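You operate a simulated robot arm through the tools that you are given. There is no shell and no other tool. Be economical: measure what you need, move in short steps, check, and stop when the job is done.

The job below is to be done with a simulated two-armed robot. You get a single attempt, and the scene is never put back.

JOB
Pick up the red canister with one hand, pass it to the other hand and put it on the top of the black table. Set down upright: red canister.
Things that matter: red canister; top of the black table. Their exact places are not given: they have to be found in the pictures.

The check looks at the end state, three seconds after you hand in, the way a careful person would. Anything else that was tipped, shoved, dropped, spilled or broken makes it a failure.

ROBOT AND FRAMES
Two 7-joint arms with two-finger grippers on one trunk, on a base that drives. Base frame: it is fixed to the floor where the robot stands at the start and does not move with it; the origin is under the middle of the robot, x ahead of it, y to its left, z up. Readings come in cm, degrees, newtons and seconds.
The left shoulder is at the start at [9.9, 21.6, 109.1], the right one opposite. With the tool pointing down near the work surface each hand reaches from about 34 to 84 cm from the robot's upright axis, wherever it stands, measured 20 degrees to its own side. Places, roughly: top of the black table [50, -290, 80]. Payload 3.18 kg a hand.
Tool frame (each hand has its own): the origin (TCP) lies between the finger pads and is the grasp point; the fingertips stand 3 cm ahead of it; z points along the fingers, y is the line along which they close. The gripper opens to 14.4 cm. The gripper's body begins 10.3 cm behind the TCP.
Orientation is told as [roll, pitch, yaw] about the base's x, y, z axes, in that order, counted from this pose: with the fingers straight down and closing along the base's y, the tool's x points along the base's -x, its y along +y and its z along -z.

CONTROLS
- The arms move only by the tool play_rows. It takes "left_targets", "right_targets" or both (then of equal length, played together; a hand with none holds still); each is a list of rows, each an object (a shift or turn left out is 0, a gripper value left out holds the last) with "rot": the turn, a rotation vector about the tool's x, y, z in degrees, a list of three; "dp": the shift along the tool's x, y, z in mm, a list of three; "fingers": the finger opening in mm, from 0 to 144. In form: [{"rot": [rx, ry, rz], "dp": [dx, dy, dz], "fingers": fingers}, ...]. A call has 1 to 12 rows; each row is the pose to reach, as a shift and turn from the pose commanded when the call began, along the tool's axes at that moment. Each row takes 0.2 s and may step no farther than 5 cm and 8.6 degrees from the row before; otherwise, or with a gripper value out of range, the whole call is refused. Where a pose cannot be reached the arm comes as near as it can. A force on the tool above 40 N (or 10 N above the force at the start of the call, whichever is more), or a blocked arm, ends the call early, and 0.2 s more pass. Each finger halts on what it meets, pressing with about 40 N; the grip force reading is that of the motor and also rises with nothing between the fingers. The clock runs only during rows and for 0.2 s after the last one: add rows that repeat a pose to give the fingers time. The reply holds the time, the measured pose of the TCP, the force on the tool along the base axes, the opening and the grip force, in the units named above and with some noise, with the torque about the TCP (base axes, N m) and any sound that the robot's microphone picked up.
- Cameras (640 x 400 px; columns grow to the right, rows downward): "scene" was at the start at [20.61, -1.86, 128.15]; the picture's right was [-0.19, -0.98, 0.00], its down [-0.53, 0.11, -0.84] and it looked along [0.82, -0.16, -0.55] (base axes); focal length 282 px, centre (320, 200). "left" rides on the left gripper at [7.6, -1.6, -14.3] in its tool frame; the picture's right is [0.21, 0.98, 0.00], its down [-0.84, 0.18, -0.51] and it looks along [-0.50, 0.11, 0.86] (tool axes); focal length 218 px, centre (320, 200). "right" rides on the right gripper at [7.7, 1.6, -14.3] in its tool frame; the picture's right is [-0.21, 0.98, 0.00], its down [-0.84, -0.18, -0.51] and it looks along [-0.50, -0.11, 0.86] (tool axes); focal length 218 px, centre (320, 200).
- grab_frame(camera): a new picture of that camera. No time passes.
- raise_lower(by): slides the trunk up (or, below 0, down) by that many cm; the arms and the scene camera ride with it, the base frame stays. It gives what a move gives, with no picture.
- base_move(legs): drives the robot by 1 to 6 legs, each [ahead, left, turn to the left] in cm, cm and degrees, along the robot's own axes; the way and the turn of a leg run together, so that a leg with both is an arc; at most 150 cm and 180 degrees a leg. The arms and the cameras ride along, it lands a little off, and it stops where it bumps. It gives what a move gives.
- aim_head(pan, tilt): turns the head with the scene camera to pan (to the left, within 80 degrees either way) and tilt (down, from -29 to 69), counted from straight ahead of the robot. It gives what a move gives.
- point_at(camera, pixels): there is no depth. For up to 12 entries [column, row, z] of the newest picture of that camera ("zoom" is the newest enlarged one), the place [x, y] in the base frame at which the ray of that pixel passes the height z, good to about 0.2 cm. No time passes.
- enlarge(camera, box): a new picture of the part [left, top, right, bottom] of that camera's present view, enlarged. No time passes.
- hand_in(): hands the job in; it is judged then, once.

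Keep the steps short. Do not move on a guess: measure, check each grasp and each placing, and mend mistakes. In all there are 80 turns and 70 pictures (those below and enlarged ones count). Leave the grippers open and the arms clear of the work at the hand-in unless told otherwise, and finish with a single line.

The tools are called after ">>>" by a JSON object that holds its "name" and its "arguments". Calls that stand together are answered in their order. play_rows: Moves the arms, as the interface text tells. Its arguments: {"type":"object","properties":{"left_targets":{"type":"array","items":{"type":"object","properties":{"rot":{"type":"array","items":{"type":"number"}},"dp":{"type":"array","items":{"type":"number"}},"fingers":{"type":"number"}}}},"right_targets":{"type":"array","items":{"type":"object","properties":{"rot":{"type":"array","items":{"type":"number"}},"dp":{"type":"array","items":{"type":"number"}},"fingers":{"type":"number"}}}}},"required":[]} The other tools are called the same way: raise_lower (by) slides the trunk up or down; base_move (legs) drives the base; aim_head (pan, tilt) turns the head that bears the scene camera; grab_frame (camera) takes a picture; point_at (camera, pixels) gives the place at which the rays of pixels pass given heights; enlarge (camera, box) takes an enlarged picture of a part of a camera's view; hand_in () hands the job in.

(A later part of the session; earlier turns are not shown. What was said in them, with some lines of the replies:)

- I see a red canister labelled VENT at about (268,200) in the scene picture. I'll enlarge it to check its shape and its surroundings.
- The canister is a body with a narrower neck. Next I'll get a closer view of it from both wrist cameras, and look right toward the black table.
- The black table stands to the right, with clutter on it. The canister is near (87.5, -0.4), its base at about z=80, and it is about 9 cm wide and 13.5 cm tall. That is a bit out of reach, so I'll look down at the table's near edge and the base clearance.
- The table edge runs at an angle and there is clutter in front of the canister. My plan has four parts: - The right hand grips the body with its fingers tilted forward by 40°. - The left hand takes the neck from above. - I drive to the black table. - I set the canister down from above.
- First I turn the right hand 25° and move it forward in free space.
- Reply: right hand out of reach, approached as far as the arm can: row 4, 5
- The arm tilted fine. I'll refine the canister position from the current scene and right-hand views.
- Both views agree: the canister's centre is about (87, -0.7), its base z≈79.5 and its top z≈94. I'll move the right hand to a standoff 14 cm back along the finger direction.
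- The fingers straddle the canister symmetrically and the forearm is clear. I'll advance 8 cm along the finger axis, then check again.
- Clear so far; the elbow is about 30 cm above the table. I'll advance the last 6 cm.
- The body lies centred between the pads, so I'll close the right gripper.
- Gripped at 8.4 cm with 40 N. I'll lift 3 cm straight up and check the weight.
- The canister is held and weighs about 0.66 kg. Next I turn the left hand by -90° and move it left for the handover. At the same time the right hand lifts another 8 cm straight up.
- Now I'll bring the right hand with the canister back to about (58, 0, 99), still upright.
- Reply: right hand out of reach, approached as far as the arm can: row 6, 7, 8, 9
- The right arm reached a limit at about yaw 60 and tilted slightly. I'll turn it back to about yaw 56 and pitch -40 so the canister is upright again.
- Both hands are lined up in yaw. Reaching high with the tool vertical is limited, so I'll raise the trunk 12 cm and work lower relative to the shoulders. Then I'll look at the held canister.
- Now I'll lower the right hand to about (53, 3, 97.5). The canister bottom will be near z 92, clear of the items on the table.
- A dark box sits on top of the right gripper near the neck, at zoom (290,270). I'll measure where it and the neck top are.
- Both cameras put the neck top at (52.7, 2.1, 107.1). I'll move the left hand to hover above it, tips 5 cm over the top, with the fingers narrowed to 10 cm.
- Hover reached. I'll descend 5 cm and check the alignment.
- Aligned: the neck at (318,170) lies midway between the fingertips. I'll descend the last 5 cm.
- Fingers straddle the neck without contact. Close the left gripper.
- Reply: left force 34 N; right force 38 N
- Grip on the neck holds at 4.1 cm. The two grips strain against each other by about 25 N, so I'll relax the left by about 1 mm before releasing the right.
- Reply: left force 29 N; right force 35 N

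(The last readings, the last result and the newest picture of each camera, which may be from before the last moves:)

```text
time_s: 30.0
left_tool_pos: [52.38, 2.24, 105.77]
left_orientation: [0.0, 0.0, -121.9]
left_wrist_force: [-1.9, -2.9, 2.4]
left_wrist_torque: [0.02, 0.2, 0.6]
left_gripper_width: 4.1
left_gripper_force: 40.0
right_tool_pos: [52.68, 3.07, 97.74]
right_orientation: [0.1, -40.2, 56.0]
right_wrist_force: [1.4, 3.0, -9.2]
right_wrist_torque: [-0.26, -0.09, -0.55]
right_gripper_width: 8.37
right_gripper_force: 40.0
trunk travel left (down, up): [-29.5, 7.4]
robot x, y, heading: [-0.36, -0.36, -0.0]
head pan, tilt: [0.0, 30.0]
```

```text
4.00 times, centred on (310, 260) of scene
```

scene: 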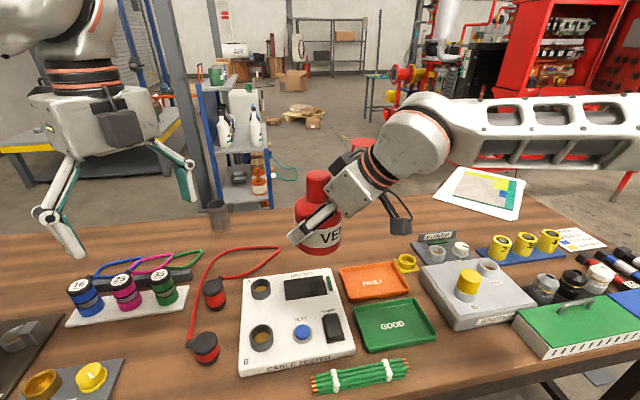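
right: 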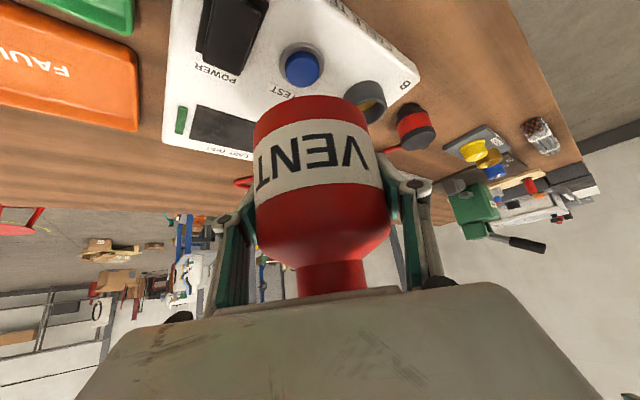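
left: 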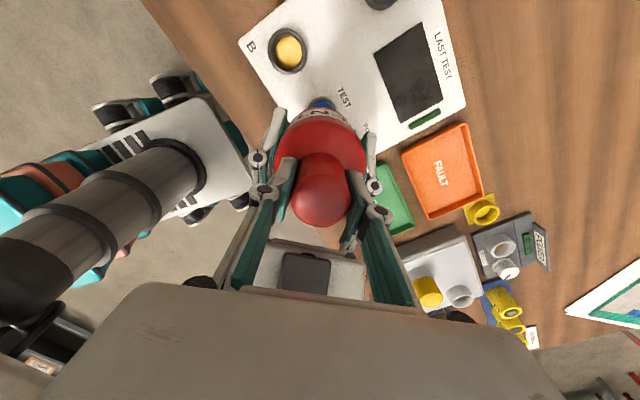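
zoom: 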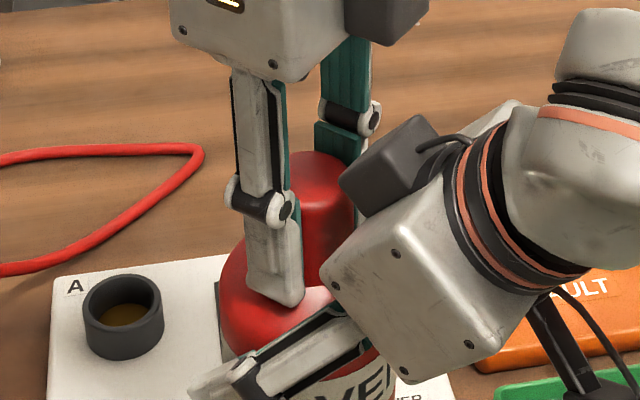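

The strain is gone and the neck grip is square. Now I open the right gripper while holding still, to confirm the left hand carries the weight.

>>> {"name": "play_rows", "arguments": {"right_targets": [{"fingers": 95}, {"fingers": 110}, {"fingers": 130}, {"fingers": 144}, {"fingers": 144}]}}

>>> {"name": "enlarge", "arguments": {"camera": "left", "box": [200, 70, 440, 250]}}

```text
time_s: 31.2
left_tool_pos: [52.17, 2.17, 105.82]
left_orientation: [-0.1, -0.1, -122.0]
left_wrist_force: [-0.1, -0.1, -5.5]
left_wrist_torque: [-0.02, 0.01, 0.01]
left_gripper_width: 4.14
left_gripper_force: 39.7
right_tool_pos: [52.97, 3.06, 97.6]
right_orientation: [0.2, -40.2, 55.7]
right_wrist_force: [-0.5, 0.6, 0.2]
right_wrist_torque: [0.04, -0.02, 0.01]
right_gripper_width: 14.38
right_gripper_force: 0.1
trunk travel left (down, up): [-29.5, 7.4]
robot x, y, heading: [-0.41, -0.12, -0.2]
head pan, tilt: [0.0, 30.0]
```

```text
2.22 times, centred on (320, 160) of left
```

zoom: 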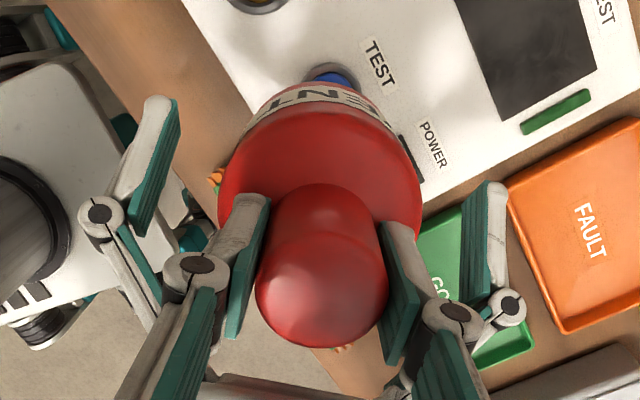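

The left hand carries the canister (5.5 N). Now I back the right hand out along its finger axis.

>>> {"name": "play_rows", "arguments": {"right_targets": [{"dp": [0, 0, -20]}, {"dp": [0, 0, -40]}, {"dp": [0, 0, -70]}, {"dp": [0, 0, -100]}, {"dp": [0, 0, -140]}, {"dp": [0, 0, -180]}]}}

>>> {"name": "grab_frame", "arguments": {"camera": "scene"}}

```text
time_s: 32.6
left_tool_pos: [52.24, 2.31, 105.81]
left_orientation: [0.1, 0.0, -122.0]
left_wrist_force: [-0.7, -0.4, -5.5]
left_wrist_torque: [0.01, -0.02, -0.03]
left_gripper_width: 4.13
left_gripper_force: 40.0
right_tool_pos: [46.33, -6.57, 111.45]
right_orientation: [0.2, -40.1, 55.9]
right_wrist_force: [0.4, 0.4, 0.6]
right_wrist_torque: [0.01, -0.01, 0.0]
right_gripper_width: 14.39
right_gripper_force: 0.1
trunk travel left (down, up): [-29.5, 7.4]
robot x, y, heading: [0.14, 0.0, -0.1]
head pan, tilt: [0.0, 30.0]
```

```text
32 pictures are left
```

scene: 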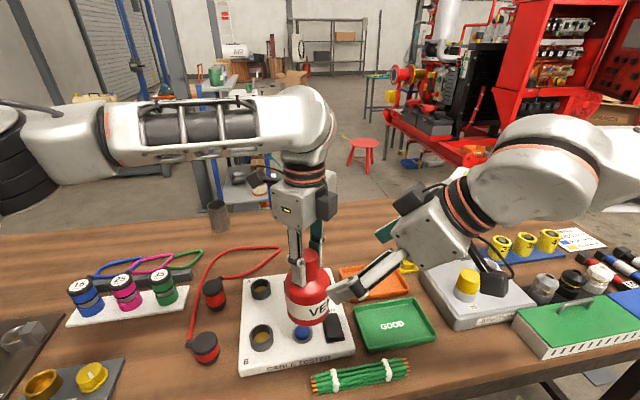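

I'll retract both hands toward the robot for driving: the right to about (38,-22,112), the left with the canister to about (42,14,108).

>>> {"name": "play_rows", "arguments": {"left_targets": [{"dp": [0, 0, 0]}, {"dp": [10, -30, -4]}, {"dp": [20, -60, -8]}, {"dp": [30, -90, -12]}, {"dp": [40, -120, -16]}, {"dp": [49, -149, -20]}], "right_targets": [{"dp": [20, -3, -19]}, {"dp": [41, -6, -39]}, {"dp": [62, -9, -58]}, {"dp": [82, -12, -77]}, {"dp": [103, -15, -97]}, {"dp": [123, -18, -116]}]}}

>>> {"name": "aim_head", "arguments": {"pan": -80, "tilt": 30}}

>>> {"name": "grab_frame", "arguments": {"camera": "scene"}}

>>> {"name": "aim_head", "arguments": {"pan": 80, "tilt": 30}}

>>> {"name": "grab_frame", "arguments": {"camera": "scene"}}

```text
time_s: 34.0
left_tool_pos: [41.91, 14.48, 107.87]
left_orientation: [0.1, -0.1, -122.0]
left_wrist_force: [0.5, 0.1, -5.9]
left_wrist_torque: [-0.03, -0.04, -0.04]
left_gripper_width: 4.11
left_gripper_force: 39.9
right_tool_pos: [40.73, -17.08, 112.34]
right_orientation: [-0.5, -40.5, 55.7]
right_wrist_force: [0.0, 0.2, -0.1]
right_wrist_torque: [-0.03, -0.05, -0.04]
right_gripper_width: 14.38
right_gripper_force: 0.1
right hand out of reach, approached as far as the arm can: row 5, 6
trunk travel left (down, up): [-29.5, 7.4]
robot x, y, heading: [0.28, 0.12, -0.1]
head pan, tilt: [0.0, 30.0]
```

```text
time_s: 35.5
left_tool_pos: [42.18, 14.47, 107.84]
left_orientation: [0.0, 0.0, -122.0]
left_wrist_force: [-0.1, -0.1, -6.2]
left_wrist_torque: [-0.02, -0.02, -0.02]
left_gripper_width: 4.12
left_gripper_force: 39.8
right_tool_pos: [40.89, -17.19, 112.1]
right_orientation: [-0.5, -40.6, 55.6]
right_wrist_force: [-0.8, 0.5, 0.1]
right_wrist_torque: [0.03, -0.01, 0.01]
right_gripper_width: 14.39
right_gripper_force: 0.0
trunk travel left (down, up): [-29.5, 7.4]
robot x, y, heading: [0.03, 0.12, 0.0]
head pan, tilt: [-80.0, 30.0]
```

```text
31 pictures are left
```

scene: 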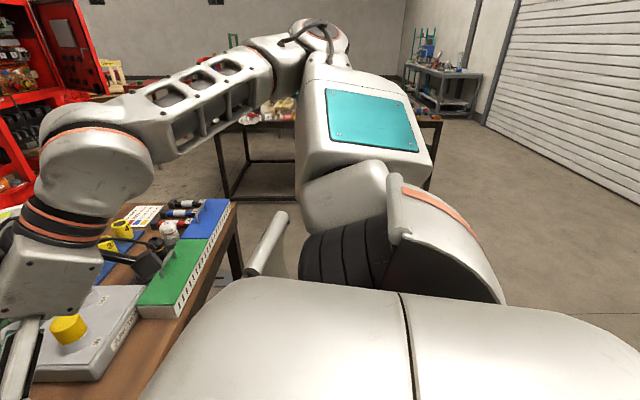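

```text
time_s: 38.0
left_tool_pos: [42.19, 14.42, 107.83]
left_orientation: [0.0, 0.0, -122.0]
left_wrist_force: [-0.5, 0.6, -6.6]
left_wrist_torque: [-0.04, -0.01, 0.02]
left_gripper_width: 4.13
left_gripper_force: 40.1
right_tool_pos: [40.92, -17.15, 112.17]
right_orientation: [-0.4, -40.5, 55.6]
right_wrist_force: [0.2, -0.1, -0.5]
right_wrist_torque: [-0.01, -0.05, 0.01]
right_gripper_width: 14.39
right_gripper_force: 0.0
trunk travel left (down, up): [-29.5, 7.4]
robot x, y, heading: [-0.01, 0.11, -0.1]
head pan, tilt: [80.0, 30.0]
```

```text
30 pictures are left
```

scene: 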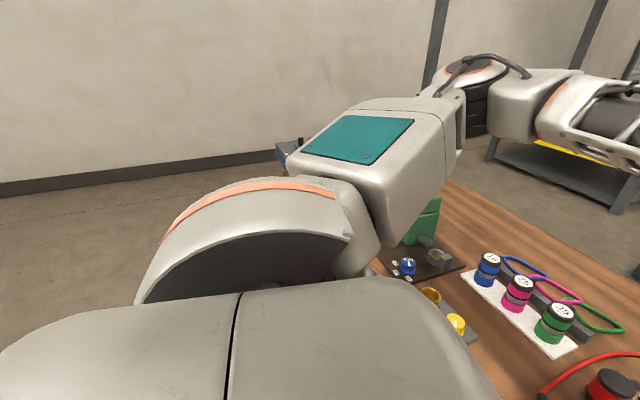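

The floor behind and to the right is clear. I'll back off 40 cm, then fold the right hand to its vertical starting pose.

>>> {"name": "base_move", "arguments": {"legs": [[-40, 0, 0]]}}

>>> {"name": "play_rows", "arguments": {"right_targets": [{"rot": [0, 8, 0]}, {"rot": [0, 16, 0]}, {"rot": [0, 24, 0]}, {"rot": [0, 32, 0]}, {"rot": [0, 40, 0]}]}}

>>> {"name": "play_rows", "arguments": {"right_targets": [{"rot": [0, 0, 8]}, {"rot": [0, 0, 16]}, {"rot": [0, 0, 24]}, {"rot": [0, 0, 32]}, {"rot": [0, 0, 40]}, {"rot": [0, 0, 48]}, {"rot": [0, 0, 55]}]}}

>>> {"name": "base_move", "arguments": {"legs": [[0, -60, 0], [0, 0, -90]]}}

>>> {"name": "aim_head", "arguments": {"pan": 0, "tilt": 25}}

>>> {"name": "grab_frame", "arguments": {"camera": "scene"}}

```text
time_s: 40.5
left_tool_pos: [2.41, 14.42, 107.85]
left_orientation: [0.0, 0.0, -121.9]
left_wrist_force: [-0.8, 0.1, -6.2]
left_wrist_torque: [-0.01, 0.0, -0.03]
left_gripper_width: 4.11
left_gripper_force: 40.1
right_tool_pos: [1.17, -17.19, 112.12]
right_orientation: [-0.3, -40.5, 55.8]
right_wrist_force: [0.1, 0.7, -0.6]
right_wrist_torque: [-0.01, -0.04, 0.04]
right_gripper_width: 14.41
right_gripper_force: 0.1
trunk travel left (down, up): [-29.5, 7.4]
robot x, y, heading: [-39.75, 0.13, -0.2]
head pan, tilt: [80.0, 30.0]
```

```text
time_s: 41.7
left_tool_pos: [2.72, 14.37, 107.61]
left_orientation: [-0.1, 0.0, -121.9]
left_wrist_force: [0.4, -1.3, -6.3]
left_wrist_torque: [0.02, 0.04, 0.02]
left_gripper_width: 4.13
left_gripper_force: 39.5
right_tool_pos: [0.37, -22.21, 111.62]
right_orientation: [-7.8, -16.7, 48.9]
right_wrist_force: [1.0, -1.6, -0.6]
right_wrist_torque: [0.05, 0.05, 0.03]
right_gripper_width: 14.36
right_gripper_force: 0.0
right hand out of reach, approached as far as the arm can: row 1, 2, 3, 4, 5
trunk travel left (down, up): [-29.5, 7.4]
robot x, y, heading: [-39.38, 0.34, 0.1]
head pan, tilt: [80.0, 30.0]
```

```text
time_s: 43.3
left_tool_pos: [2.49, 14.37, 107.77]
left_orientation: [0.0, 0.0, -121.8]
left_wrist_force: [-0.5, 0.0, -6.1]
left_wrist_torque: [-0.04, 0.02, 0.01]
left_gripper_width: 4.13
left_gripper_force: 39.6
right_tool_pos: [0.16, -22.16, 111.76]
right_orientation: [9.8, -16.0, -8.8]
right_wrist_force: [-1.0, -0.1, 1.0]
right_wrist_torque: [-0.01, 0.0, 0.02]
right_gripper_width: 14.4
right_gripper_force: 0.0
trunk travel left (down, up): [-29.5, 7.4]
robot x, y, heading: [-39.63, -0.07, 0.1]
head pan, tilt: [80.0, 30.0]
```

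```text
time_s: 52.8
left_tool_pos: [-25.77, -102.12, 107.85]
left_orientation: [0.0, 0.1, 147.8]
left_wrist_force: [0.9, 0.2, -5.8]
left_wrist_torque: [-0.02, 0.01, -0.01]
left_gripper_width: 4.16
left_gripper_force: 39.9
right_tool_pos: [-62.1, -99.65, 111.68]
right_orientation: [9.8, -16.0, -98.9]
right_wrist_force: [-0.6, 0.4, -0.9]
right_wrist_torque: [0.01, -0.01, 0.0]
right_gripper_width: 14.41
right_gripper_force: 0.0
trunk travel left (down, up): [-29.5, 7.4]
robot x, y, heading: [-39.83, -60.14, -90.2]
head pan, tilt: [80.0, 30.0]
```

```text
time_s: 54.4
left_tool_pos: [-25.79, -101.99, 107.76]
left_orientation: [0.0, 0.0, 147.8]
left_wrist_force: [-0.4, -0.8, -5.4]
left_wrist_torque: [-0.01, 0.01, -0.01]
left_gripper_width: 4.1
left_gripper_force: 40.1
right_tool_pos: [-62.13, -99.61, 111.71]
right_orientation: [9.9, -16.0, -99.0]
right_wrist_force: [0.3, -0.1, -0.6]
right_wrist_torque: [0.0, -0.01, 0.0]
right_gripper_width: 14.38
right_gripper_force: 0.0
trunk travel left (down, up): [-29.5, 7.4]
robot x, y, heading: [-39.46, -59.71, -90.2]
head pan, tilt: [0.0, 25.0]
```

```text
29 pictures are left
```

scene: 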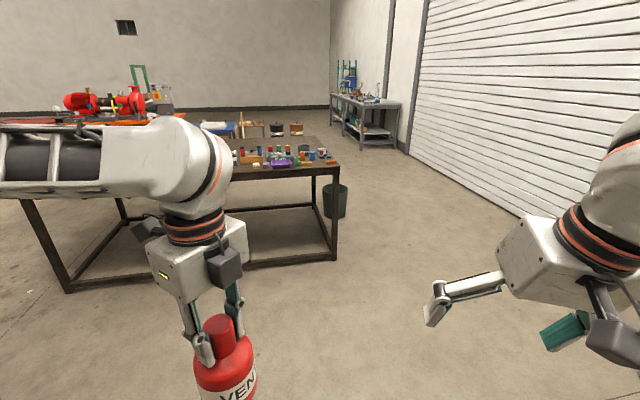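

I see the black table ahead and to the left. I'll measure its near edge.

>>> {"name": "point_at", "arguments": {"camera": "scene", "pixels": [[338, 165, 80], [235, 175, 80], [30, 199, 80], [316, 139, 80], [340, 262, 0], [68, 290, 0]]}}

>>> {"name": "enlarge", "arguments": {"camera": "scene", "box": [200, 110, 360, 200]}}

```text
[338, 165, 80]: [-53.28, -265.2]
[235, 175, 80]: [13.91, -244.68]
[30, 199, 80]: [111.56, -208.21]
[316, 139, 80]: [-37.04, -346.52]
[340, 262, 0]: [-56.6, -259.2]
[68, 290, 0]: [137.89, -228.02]
```

```text
4.00 times, centred on (280, 155) of scene
```

zoom: 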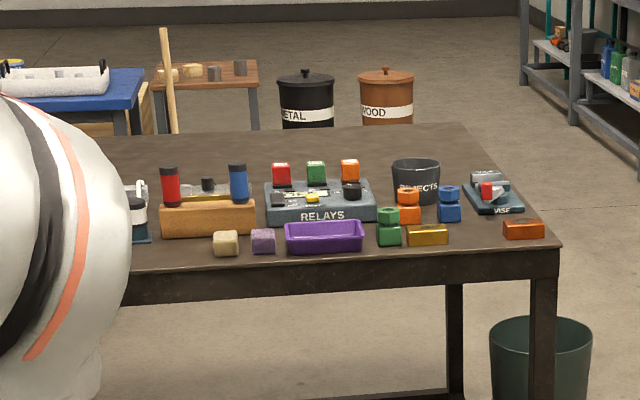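

I'll drive forward 105 cm, then 60 cm left, to face the middle of the table. Then I'll look again.

>>> {"name": "base_move", "arguments": {"legs": [[105, 0, 0], [0, 50, 0]]}}

>>> {"name": "aim_head", "arguments": {"pan": 0, "tilt": 30}}

>>> {"name": "grab_frame", "arguments": {"camera": "scene"}}

```text
time_s: 64.2
left_tool_pos: [25.04, -205.85, 107.8]
left_orientation: [0.1, 0.0, 148.7]
left_wrist_force: [0.7, 0.0, -6.7]
left_wrist_torque: [0.01, -0.01, -0.01]
left_gripper_width: 4.11
left_gripper_force: 40.4
right_tool_pos: [-11.51, -203.67, 111.78]
right_orientation: [9.8, -16.0, -98.1]
right_wrist_force: [0.0, -0.2, 0.4]
right_wrist_torque: [-0.03, 0.01, -0.02]
right_gripper_width: 14.4
right_gripper_force: 0.0
trunk travel left (down, up): [-29.5, 7.4]
robot x, y, heading: [10.04, -163.55, -89.3]
head pan, tilt: [0.0, 25.0]
```

```text
time_s: 64.9
left_tool_pos: [25.04, -205.77, 107.77]
left_orientation: [0.0, 0.0, 148.5]
left_wrist_force: [0.1, 0.2, -5.8]
left_wrist_torque: [0.01, 0.03, 0.01]
left_gripper_width: 4.1
left_gripper_force: 40.0
right_tool_pos: [-11.47, -203.7, 111.74]
right_orientation: [9.7, -16.0, -98.0]
right_wrist_force: [0.0, 0.2, -0.1]
right_wrist_torque: [-0.02, -0.02, -0.01]
right_gripper_width: 14.4
right_gripper_force: 0.1
trunk travel left (down, up): [-29.5, 7.4]
robot x, y, heading: [10.13, -163.62, -89.3]
head pan, tilt: [0.0, 30.0]
```

```text
27 pictures are left
```

scene: 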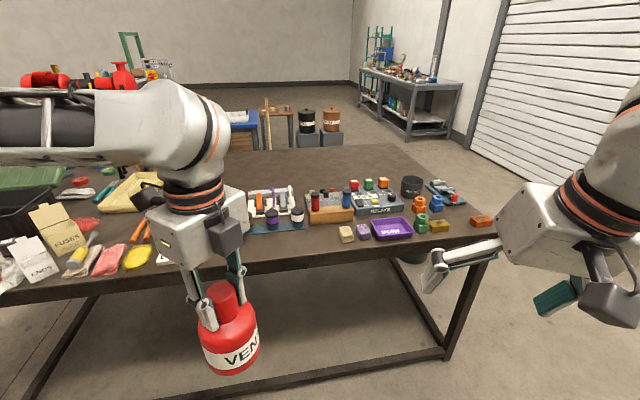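

>>> {"name": "point_at", "arguments": {"camera": "scene", "pixels": [[300, 255, 80], [480, 232, 80], [280, 232, 80], [340, 243, 80], [320, 170, 80], [330, 190, 80], [390, 148, 80], [300, 150, 80], [365, 183, 80], [250, 188, 80], [420, 175, 80]]}}

>>> {"name": "enlarge", "arguments": {"camera": "scene", "box": [230, 140, 500, 270]}}

```text
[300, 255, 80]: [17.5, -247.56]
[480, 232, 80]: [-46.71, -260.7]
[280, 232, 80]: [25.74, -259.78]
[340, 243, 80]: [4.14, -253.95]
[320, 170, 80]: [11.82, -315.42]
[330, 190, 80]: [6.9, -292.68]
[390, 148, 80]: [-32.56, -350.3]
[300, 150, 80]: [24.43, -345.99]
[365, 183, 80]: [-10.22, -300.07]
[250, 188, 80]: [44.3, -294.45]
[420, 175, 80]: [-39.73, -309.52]
```

```text
2.37 times, centred on (365, 205) of scene
```

zoom: 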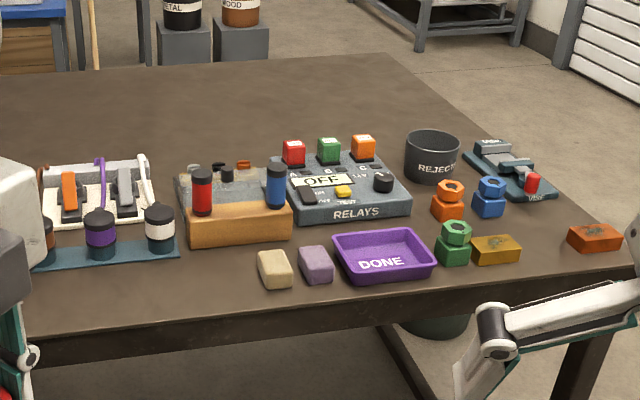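

The back strip is free but beyond reach. The front has a gap near (310,240), between the blue mat and the yellow block. I'll measure that gap and also look at the left part of the table.

>>> {"name": "enlarge", "arguments": {"camera": "scene", "box": [0, 150, 260, 310]}}

>>> {"name": "point_at", "arguments": {"camera": "scene", "pixels": [[306, 229.5, 80], [338, 238, 80], [343, 243, 80], [310, 224, 80], [352, 219, 80], [338, 250, 80], [310, 254, 80], [270, 259, 80], [250, 233, 80], [264, 233, 80]]}}

```text
2.46 times, centred on (130, 230) of scene
```

zoom: 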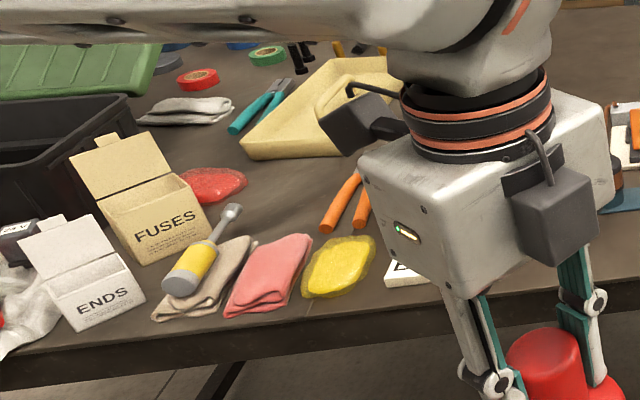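

```text
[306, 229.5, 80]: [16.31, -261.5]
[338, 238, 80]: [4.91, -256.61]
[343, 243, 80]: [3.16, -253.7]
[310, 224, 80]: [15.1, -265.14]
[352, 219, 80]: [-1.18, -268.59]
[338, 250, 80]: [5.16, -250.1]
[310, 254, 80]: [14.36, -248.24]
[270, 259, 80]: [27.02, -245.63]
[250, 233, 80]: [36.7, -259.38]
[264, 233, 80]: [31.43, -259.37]
```

The hand hides the middle stretch around x 30–45. I'll strafe left 30 cm to see it.

>>> {"name": "base_move", "arguments": {"legs": [[0, 30, 0]]}}

>>> {"name": "grab_frame", "arguments": {"camera": "scene"}}

>>> {"name": "enlarge", "arguments": {"camera": "scene", "box": [240, 140, 500, 300]}}

```text
time_s: 68.1
left_tool_pos: [55.24, -205.38, 107.77]
left_orientation: [0.0, -0.1, 148.6]
left_wrist_force: [0.0, 0.3, -6.5]
left_wrist_torque: [0.01, -0.04, 0.03]
left_gripper_width: 4.11
left_gripper_force: 40.1
right_tool_pos: [18.88, -203.41, 111.83]
right_orientation: [9.8, -16.1, -98.0]
right_wrist_force: [0.0, 1.0, -0.3]
right_wrist_torque: [-0.02, -0.01, 0.0]
right_gripper_width: 14.41
right_gripper_force: 0.1
trunk travel left (down, up): [-29.5, 7.4]
robot x, y, heading: [40.43, -163.62, -89.4]
head pan, tilt: [0.0, 30.0]
```

```text
24 pictures are left
```

scene: 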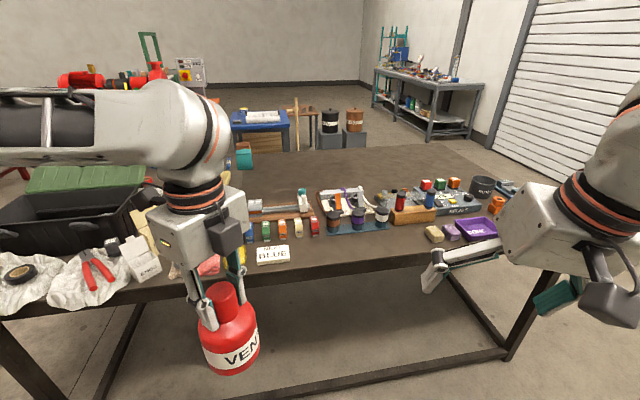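

```text
2.46 times, centred on (370, 220) of scene
```

zoom: 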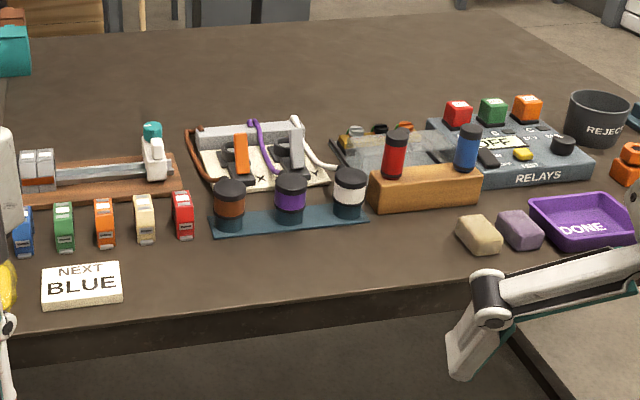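

There is a clear front spot right of the "NEXT BLUE" card, at about zoom (178,272). I'll measure the spot and its neighbours.

>>> {"name": "point_at", "arguments": {"camera": "scene", "pixels": [[312.3, 249.3, 80], [289.5, 260.7, 80], [288.7, 245.2, 80], [325.3, 234.6, 80], [315, 236, 80], [313, 266, 80], [379.5, 233, 80], [427, 237, 80], [425, 243, 80]]}}

>>> {"name": "enlarge", "arguments": {"camera": "scene", "box": [270, 200, 370, 290]}}

```text
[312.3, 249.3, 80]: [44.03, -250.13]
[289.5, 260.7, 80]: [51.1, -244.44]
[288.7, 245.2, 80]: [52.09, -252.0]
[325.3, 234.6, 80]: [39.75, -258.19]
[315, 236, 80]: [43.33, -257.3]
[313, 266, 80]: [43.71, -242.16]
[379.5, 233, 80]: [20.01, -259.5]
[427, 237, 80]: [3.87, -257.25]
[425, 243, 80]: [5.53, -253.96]
```

```text
4.44 times, centred on (320, 245) of scene
```

zoom: 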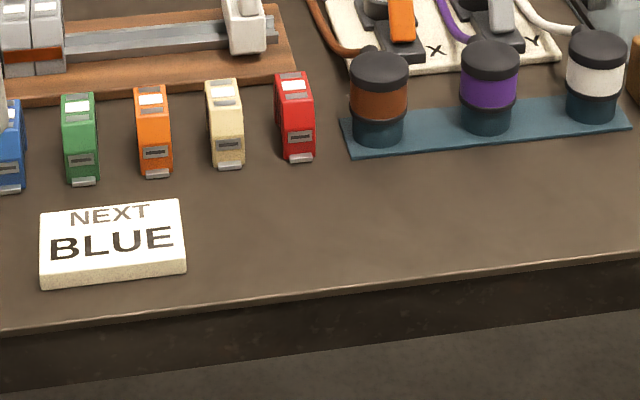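

The spot at (43.7, -250) has more than 3 cm of margin all round: edge at -242, tape at -257, card at x 51.5. I'll drive 25 cm forward.

>>> {"name": "base_move", "arguments": {"legs": [[25, 0, 0]]}}

>>> {"name": "aim_head", "arguments": {"pan": 0, "tilt": 40}}

>>> {"name": "grab_frame", "arguments": {"camera": "scene"}}

```text
time_s: 70.0
left_tool_pos: [55.54, -230.53, 107.69]
left_orientation: [0.0, 0.0, 148.8]
left_wrist_force: [-0.5, -0.7, -5.9]
left_wrist_torque: [0.04, 0.04, -0.02]
left_gripper_width: 4.12
left_gripper_force: 40.0
right_tool_pos: [19.13, -228.47, 111.71]
right_orientation: [9.9, -16.0, -98.0]
right_wrist_force: [0.4, 0.3, 0.0]
right_wrist_torque: [0.03, 0.02, 0.02]
right_gripper_width: 14.4
right_gripper_force: 0.1
trunk travel left (down, up): [-29.5, 7.4]
robot x, y, heading: [40.55, -188.28, -89.3]
head pan, tilt: [0.0, 30.0]
```

```text
time_s: 70.7
left_tool_pos: [55.56, -230.48, 107.74]
left_orientation: [0.0, 0.0, 148.7]
left_wrist_force: [-0.1, -0.2, -6.0]
left_wrist_torque: [-0.03, -0.01, 0.0]
left_gripper_width: 4.12
left_gripper_force: 39.9
right_tool_pos: [19.13, -228.43, 111.89]
right_orientation: [9.7, -16.1, -98.0]
right_wrist_force: [-1.0, -0.2, -1.0]
right_wrist_torque: [-0.01, 0.02, -0.02]
right_gripper_width: 14.4
right_gripper_force: 0.1
trunk travel left (down, up): [-29.5, 7.4]
robot x, y, heading: [40.81, -188.17, -89.3]
head pan, tilt: [0.0, 40.0]
```

```text
21 pictures are left
```

scene: 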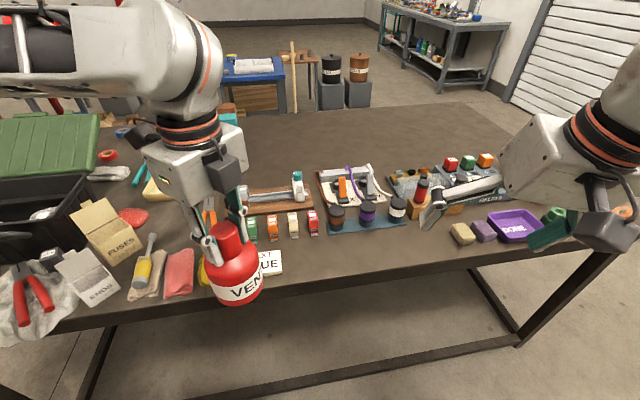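

>>> {"name": "enlarge", "arguments": {"camera": "scene", "box": [200, 190, 380, 310]}}

>>> {"name": "point_at", "arguments": {"camera": "scene", "pixels": [[313, 236, 80], [331, 233, 80], [310, 281, 80], [283, 271, 80], [226, 229, 109]]}}

```text
3.33 times, centred on (290, 250) of scene
```

zoom: 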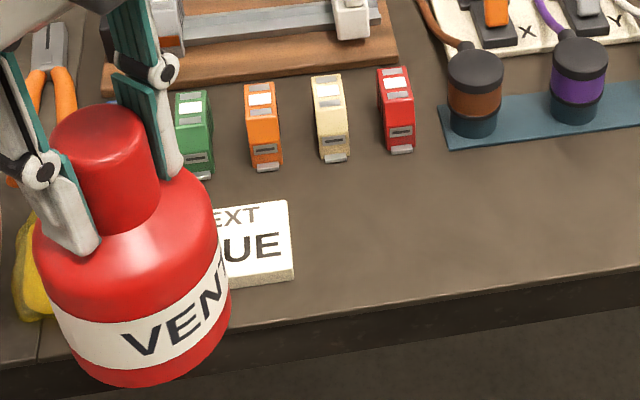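

```text
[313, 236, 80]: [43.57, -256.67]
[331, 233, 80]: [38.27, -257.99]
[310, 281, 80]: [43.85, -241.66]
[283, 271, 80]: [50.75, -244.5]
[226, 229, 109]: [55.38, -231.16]
```

The measurements agree across views. I'll move the left hand horizontally over the spot (43.4, -249.8) at its present height.

>>> {"name": "play_rows", "arguments": {"left_targets": [{"dp": [-1, 38, 0]}, {"dp": [-2, 76, 0]}, {"dp": [-3, 114, 0]}, {"dp": [-3, 152, 0]}, {"dp": [-4, 190, 0]}, {"dp": [-4, 228, 0]}, {"dp": [-4, 228, 0]}]}}

>>> {"name": "grab_frame", "arguments": {"camera": "scene"}}

```text
time_s: 72.3
left_tool_pos: [43.55, -249.66, 107.77]
left_orientation: [0.0, 0.0, 148.7]
left_wrist_force: [0.4, 0.8, -5.5]
left_wrist_torque: [0.01, 0.01, -0.01]
left_gripper_width: 4.1
left_gripper_force: 40.0
right_tool_pos: [19.22, -228.43, 111.86]
right_orientation: [9.8, -16.1, -98.0]
right_wrist_force: [0.6, 0.2, 1.1]
right_wrist_torque: [0.03, 0.0, -0.02]
right_gripper_width: 14.41
right_gripper_force: 0.0
trunk travel left (down, up): [-29.5, 7.4]
robot x, y, heading: [40.79, -188.48, -89.3]
head pan, tilt: [0.0, 40.0]
```

```text
19 pictures are left
```

scene: 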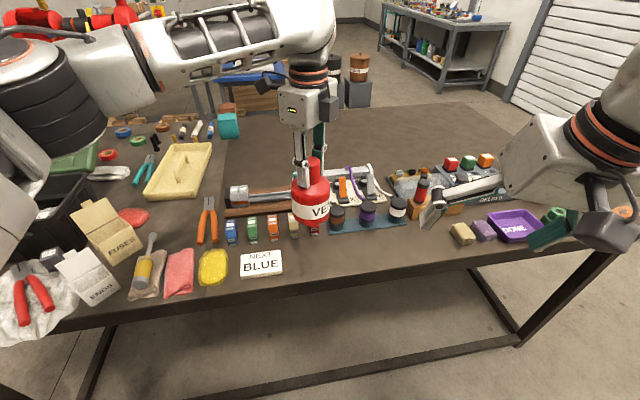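

The canister hangs over the spot. I'll lower 10 cm, then check.

>>> {"name": "play_rows", "arguments": {"left_targets": [{"dp": [0, 0, 25]}, {"dp": [0, 0, 50]}, {"dp": [0, 0, 75]}, {"dp": [0, 0, 100]}, {"dp": [0, 0, 100]}]}}

>>> {"name": "enlarge", "arguments": {"camera": "scene", "box": [230, 170, 400, 300]}}

>>> {"name": "grab_frame", "arguments": {"camera": "left"}}

```text
time_s: 73.5
left_tool_pos: [43.51, -249.71, 97.9]
left_orientation: [0.0, 0.0, 148.7]
left_wrist_force: [-0.8, 0.3, -5.1]
left_wrist_torque: [-0.02, 0.03, -0.02]
left_gripper_width: 4.12
left_gripper_force: 40.1
right_tool_pos: [19.08, -228.51, 111.73]
right_orientation: [9.8, -16.0, -98.0]
right_wrist_force: [-0.3, 0.7, 0.0]
right_wrist_torque: [-0.01, -0.02, 0.01]
right_gripper_width: 14.37
right_gripper_force: 0.0
trunk travel left (down, up): [-29.5, 7.4]
robot x, y, heading: [40.55, -188.13, -89.4]
head pan, tilt: [0.0, 40.0]
```

```text
3.08 times, centred on (315, 235) of scene
```

zoom: 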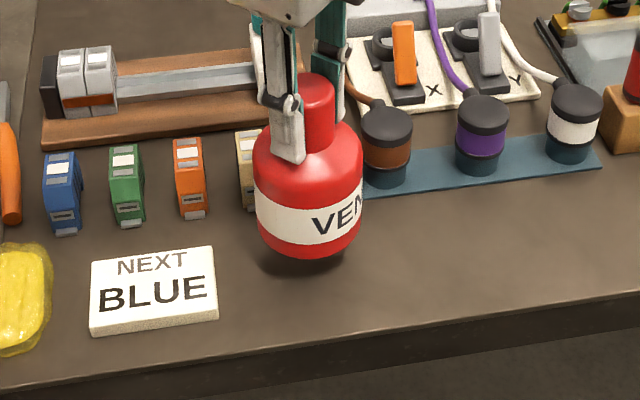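

```text
17 pictures are left
```

left: 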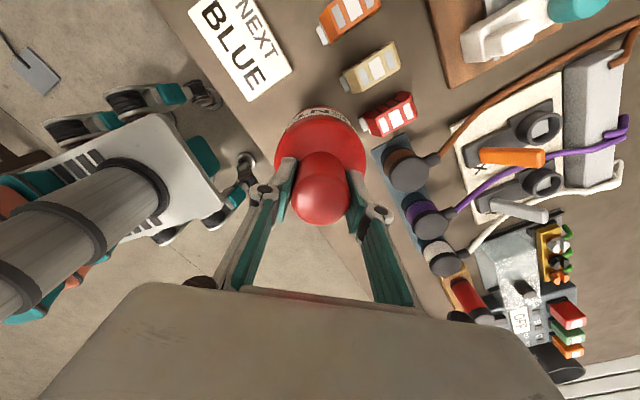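

Margins look good. I'll lower another 3.5 cm, then go down slowly until it touches.

>>> {"name": "play_rows", "arguments": {"left_targets": [{"dp": [0, 0, 12]}, {"dp": [0, 0, 24]}, {"dp": [0, 0, 35]}, {"dp": [0, 0, 35]}]}}

>>> {"name": "enlarge", "arguments": {"camera": "scene", "box": [270, 190, 370, 280]}}

```text
time_s: 74.5
left_tool_pos: [43.53, -249.64, 94.34]
left_orientation: [-0.1, 0.1, 148.8]
left_wrist_force: [0.8, 0.6, -7.2]
left_wrist_torque: [0.01, 0.0, 0.01]
left_gripper_width: 4.1
left_gripper_force: 40.7
right_tool_pos: [19.07, -228.52, 111.85]
right_orientation: [9.8, -16.0, -98.0]
right_wrist_force: [-0.1, -0.4, 0.2]
right_wrist_torque: [0.01, 0.01, 0.0]
right_gripper_width: 14.43
right_gripper_force: 0.0
trunk travel left (down, up): [-29.5, 7.4]
robot x, y, heading: [41.15, -188.44, -89.5]
head pan, tilt: [0.0, 40.0]
```

```text
4.44 times, centred on (320, 235) of scene
```

zoom: 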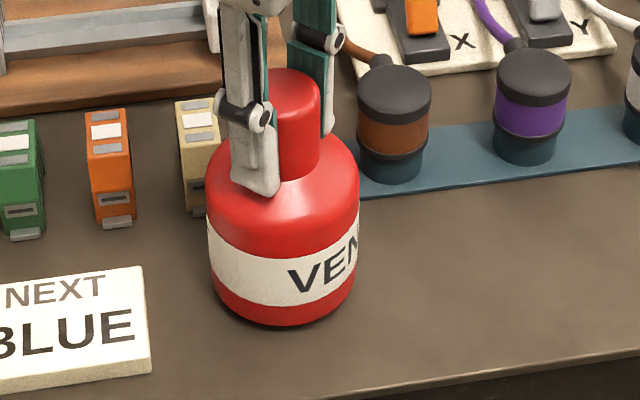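

Nearly down. Next, 1.5 mm steps while watching the force.

>>> {"name": "play_rows", "arguments": {"left_targets": [{"dp": [0, 0, 1.5]}, {"dp": [0, 0, 3]}, {"dp": [0, 0, 4.5]}, {"dp": [0, 0, 6]}, {"dp": [0, 0, 6]}]}}

```text
time_s: 75.7
left_tool_pos: [43.43, -249.65, 93.87]
left_orientation: [0.1, 0.0, 148.8]
left_wrist_force: [2.0, 0.6, 4.9]
left_wrist_torque: [0.06, 0.22, -0.01]
left_gripper_width: 4.11
left_gripper_force: 40.0
right_tool_pos: [19.04, -228.3, 111.73]
right_orientation: [9.8, -16.1, -98.0]
right_wrist_force: [-0.1, 0.2, -1.0]
right_wrist_torque: [0.0, -0.03, 0.03]
right_gripper_width: 14.41
right_gripper_force: 0.1
trunk travel left (down, up): [-29.5, 7.4]
robot x, y, heading: [40.5, -188.5, -89.5]
head pan, tilt: [0.0, 40.0]
```

Contact: the force went from -6 to +4.9 N, so the table carries the weight. Opening the left gripper gently.

>>> {"name": "play_rows", "arguments": {"left_targets": [{"fingers": 44}, {"fingers": 50}, {"fingers": 65}, {"fingers": 85}, {"fingers": 85}]}}

>>> {"name": "enlarge", "arguments": {"camera": "scene", "box": [270, 190, 370, 280]}}

>>> {"name": "grab_frame", "arguments": {"camera": "left"}}

```text
time_s: 76.9
left_tool_pos: [43.46, -249.65, 93.69]
left_orientation: [0.1, 0.0, 148.7]
left_wrist_force: [0.8, 0.3, -0.1]
left_wrist_torque: [-0.02, -0.04, 0.02]
left_gripper_width: 8.5
left_gripper_force: 0.0
right_tool_pos: [19.13, -228.37, 111.74]
right_orientation: [9.8, -15.9, -98.0]
right_wrist_force: [-0.2, 0.0, -0.1]
right_wrist_torque: [-0.01, 0.01, 0.01]
right_gripper_width: 14.39
right_gripper_force: 0.0
trunk travel left (down, up): [-29.5, 7.4]
robot x, y, heading: [40.88, -188.24, -89.3]
head pan, tilt: [0.0, 40.0]
```

```text
4.44 times, centred on (320, 235) of scene
```

zoom: 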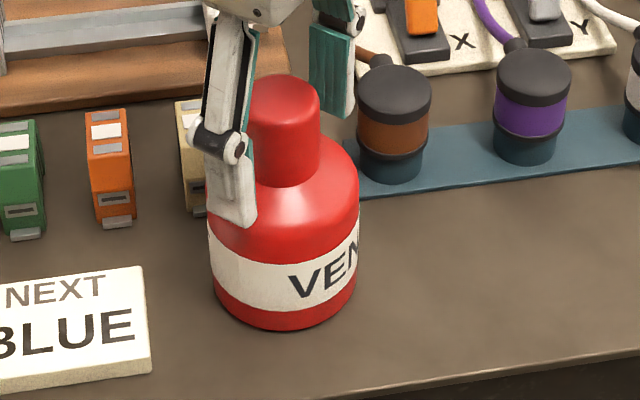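

```text
14 pictures are left
```

left: 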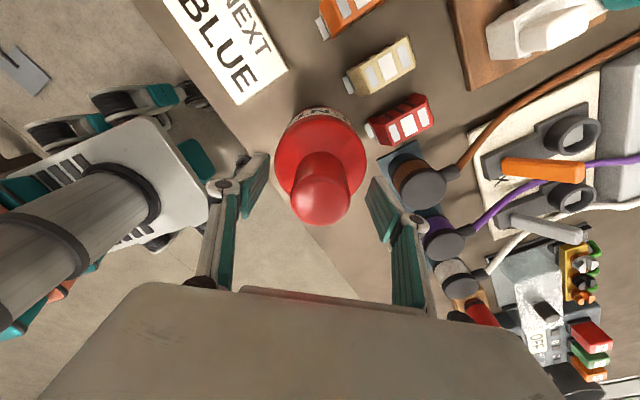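

The canister stands upright and the fingers are clear of the neck. I'll raise the left hand 14 cm straight up, then pull it back toward the robot.

>>> {"name": "play_rows", "arguments": {"left_targets": [{"dp": [0, 0, -20]}, {"dp": [0, 0, -50]}, {"dp": [0, 0, -80]}, {"dp": [0, 0, -110]}, {"dp": [0, 0, -140]}]}}

>>> {"name": "play_rows", "arguments": {"left_targets": [{"dp": [0, -40, 0]}, {"dp": [0, -80, 0]}, {"dp": [0, -120, 0]}, {"dp": [0, -160, 0]}, {"dp": [0, -200, 0], "fingers": 144}, {"dp": [0, -228, 0]}, {"dp": [0, -228, 0]}]}}

>>> {"name": "base_move", "arguments": {"legs": [[-25, 0, 0]]}}

>>> {"name": "grab_frame", "arguments": {"camera": "scene"}}

>>> {"name": "enlarge", "arguments": {"camera": "scene", "box": [250, 130, 390, 230]}}

```text
time_s: 78.1
left_tool_pos: [43.39, -249.58, 107.66]
left_orientation: [0.0, 0.1, 148.7]
left_wrist_force: [-0.2, -0.8, 0.1]
left_wrist_torque: [-0.03, 0.0, 0.04]
left_gripper_width: 8.5
left_gripper_force: 0.1
right_tool_pos: [19.03, -228.45, 111.76]
right_orientation: [9.8, -16.1, -98.0]
right_wrist_force: [-0.9, -0.4, -0.1]
right_wrist_torque: [0.0, 0.02, 0.0]
right_gripper_width: 14.4
right_gripper_force: 0.1
trunk travel left (down, up): [-29.5, 7.4]
robot x, y, heading: [40.73, -188.35, -89.2]
head pan, tilt: [0.0, 40.0]
```

```text
time_s: 79.7
left_tool_pos: [55.32, -230.18, 107.69]
left_orientation: [-0.1, -0.1, 148.7]
left_wrist_force: [-0.6, -0.4, -0.6]
left_wrist_torque: [0.01, -0.01, 0.01]
left_gripper_width: 14.41
left_gripper_force: 0.1
right_tool_pos: [19.05, -228.53, 111.9]
right_orientation: [9.8, -16.0, -98.1]
right_wrist_force: [-0.3, 0.7, -0.3]
right_wrist_torque: [0.01, -0.02, -0.02]
right_gripper_width: 14.39
right_gripper_force: 0.0
trunk travel left (down, up): [-29.5, 7.4]
robot x, y, heading: [40.51, -188.27, -89.4]
head pan, tilt: [0.0, 40.0]
```

```text
time_s: 81.5
left_tool_pos: [54.96, -205.18, 107.77]
left_orientation: [0.0, 0.0, 148.8]
left_wrist_force: [1.2, 0.0, -0.2]
left_wrist_torque: [-0.02, -0.01, 0.0]
left_gripper_width: 14.41
left_gripper_force: 0.2
right_tool_pos: [18.96, -203.46, 111.84]
right_orientation: [9.8, -16.1, -97.9]
right_wrist_force: [-0.6, 0.2, 0.7]
right_wrist_torque: [-0.01, -0.02, -0.01]
right_gripper_width: 14.4
right_gripper_force: 0.2
trunk travel left (down, up): [-29.5, 7.4]
robot x, y, heading: [40.41, -163.43, -89.2]
head pan, tilt: [0.0, 40.0]
```

```text
13 pictures are left
```

scene: 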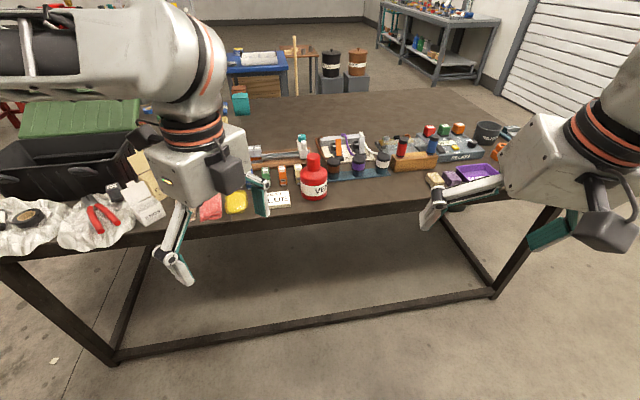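

```text
4.00 times, centred on (320, 180) of scene
```

zoom: 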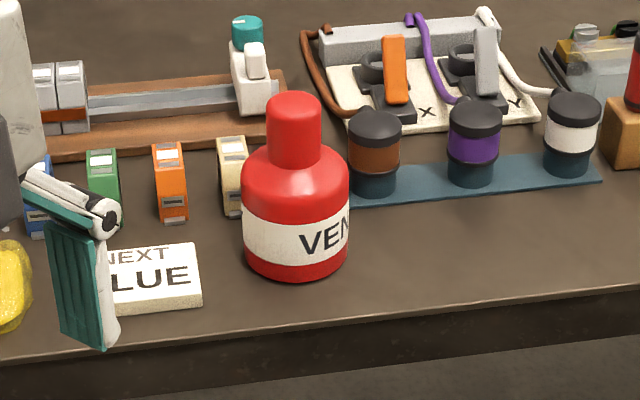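

The canister stands upright on the black table, nothing around it was disturbed, and both grippers are open and clear. Handing in.

>>> {"name": "hand_in", "arguments": {}}

```text
The job is handed in.
```

The red canister was picked up with the right hand, passed to the left hand and set upright on the black table.
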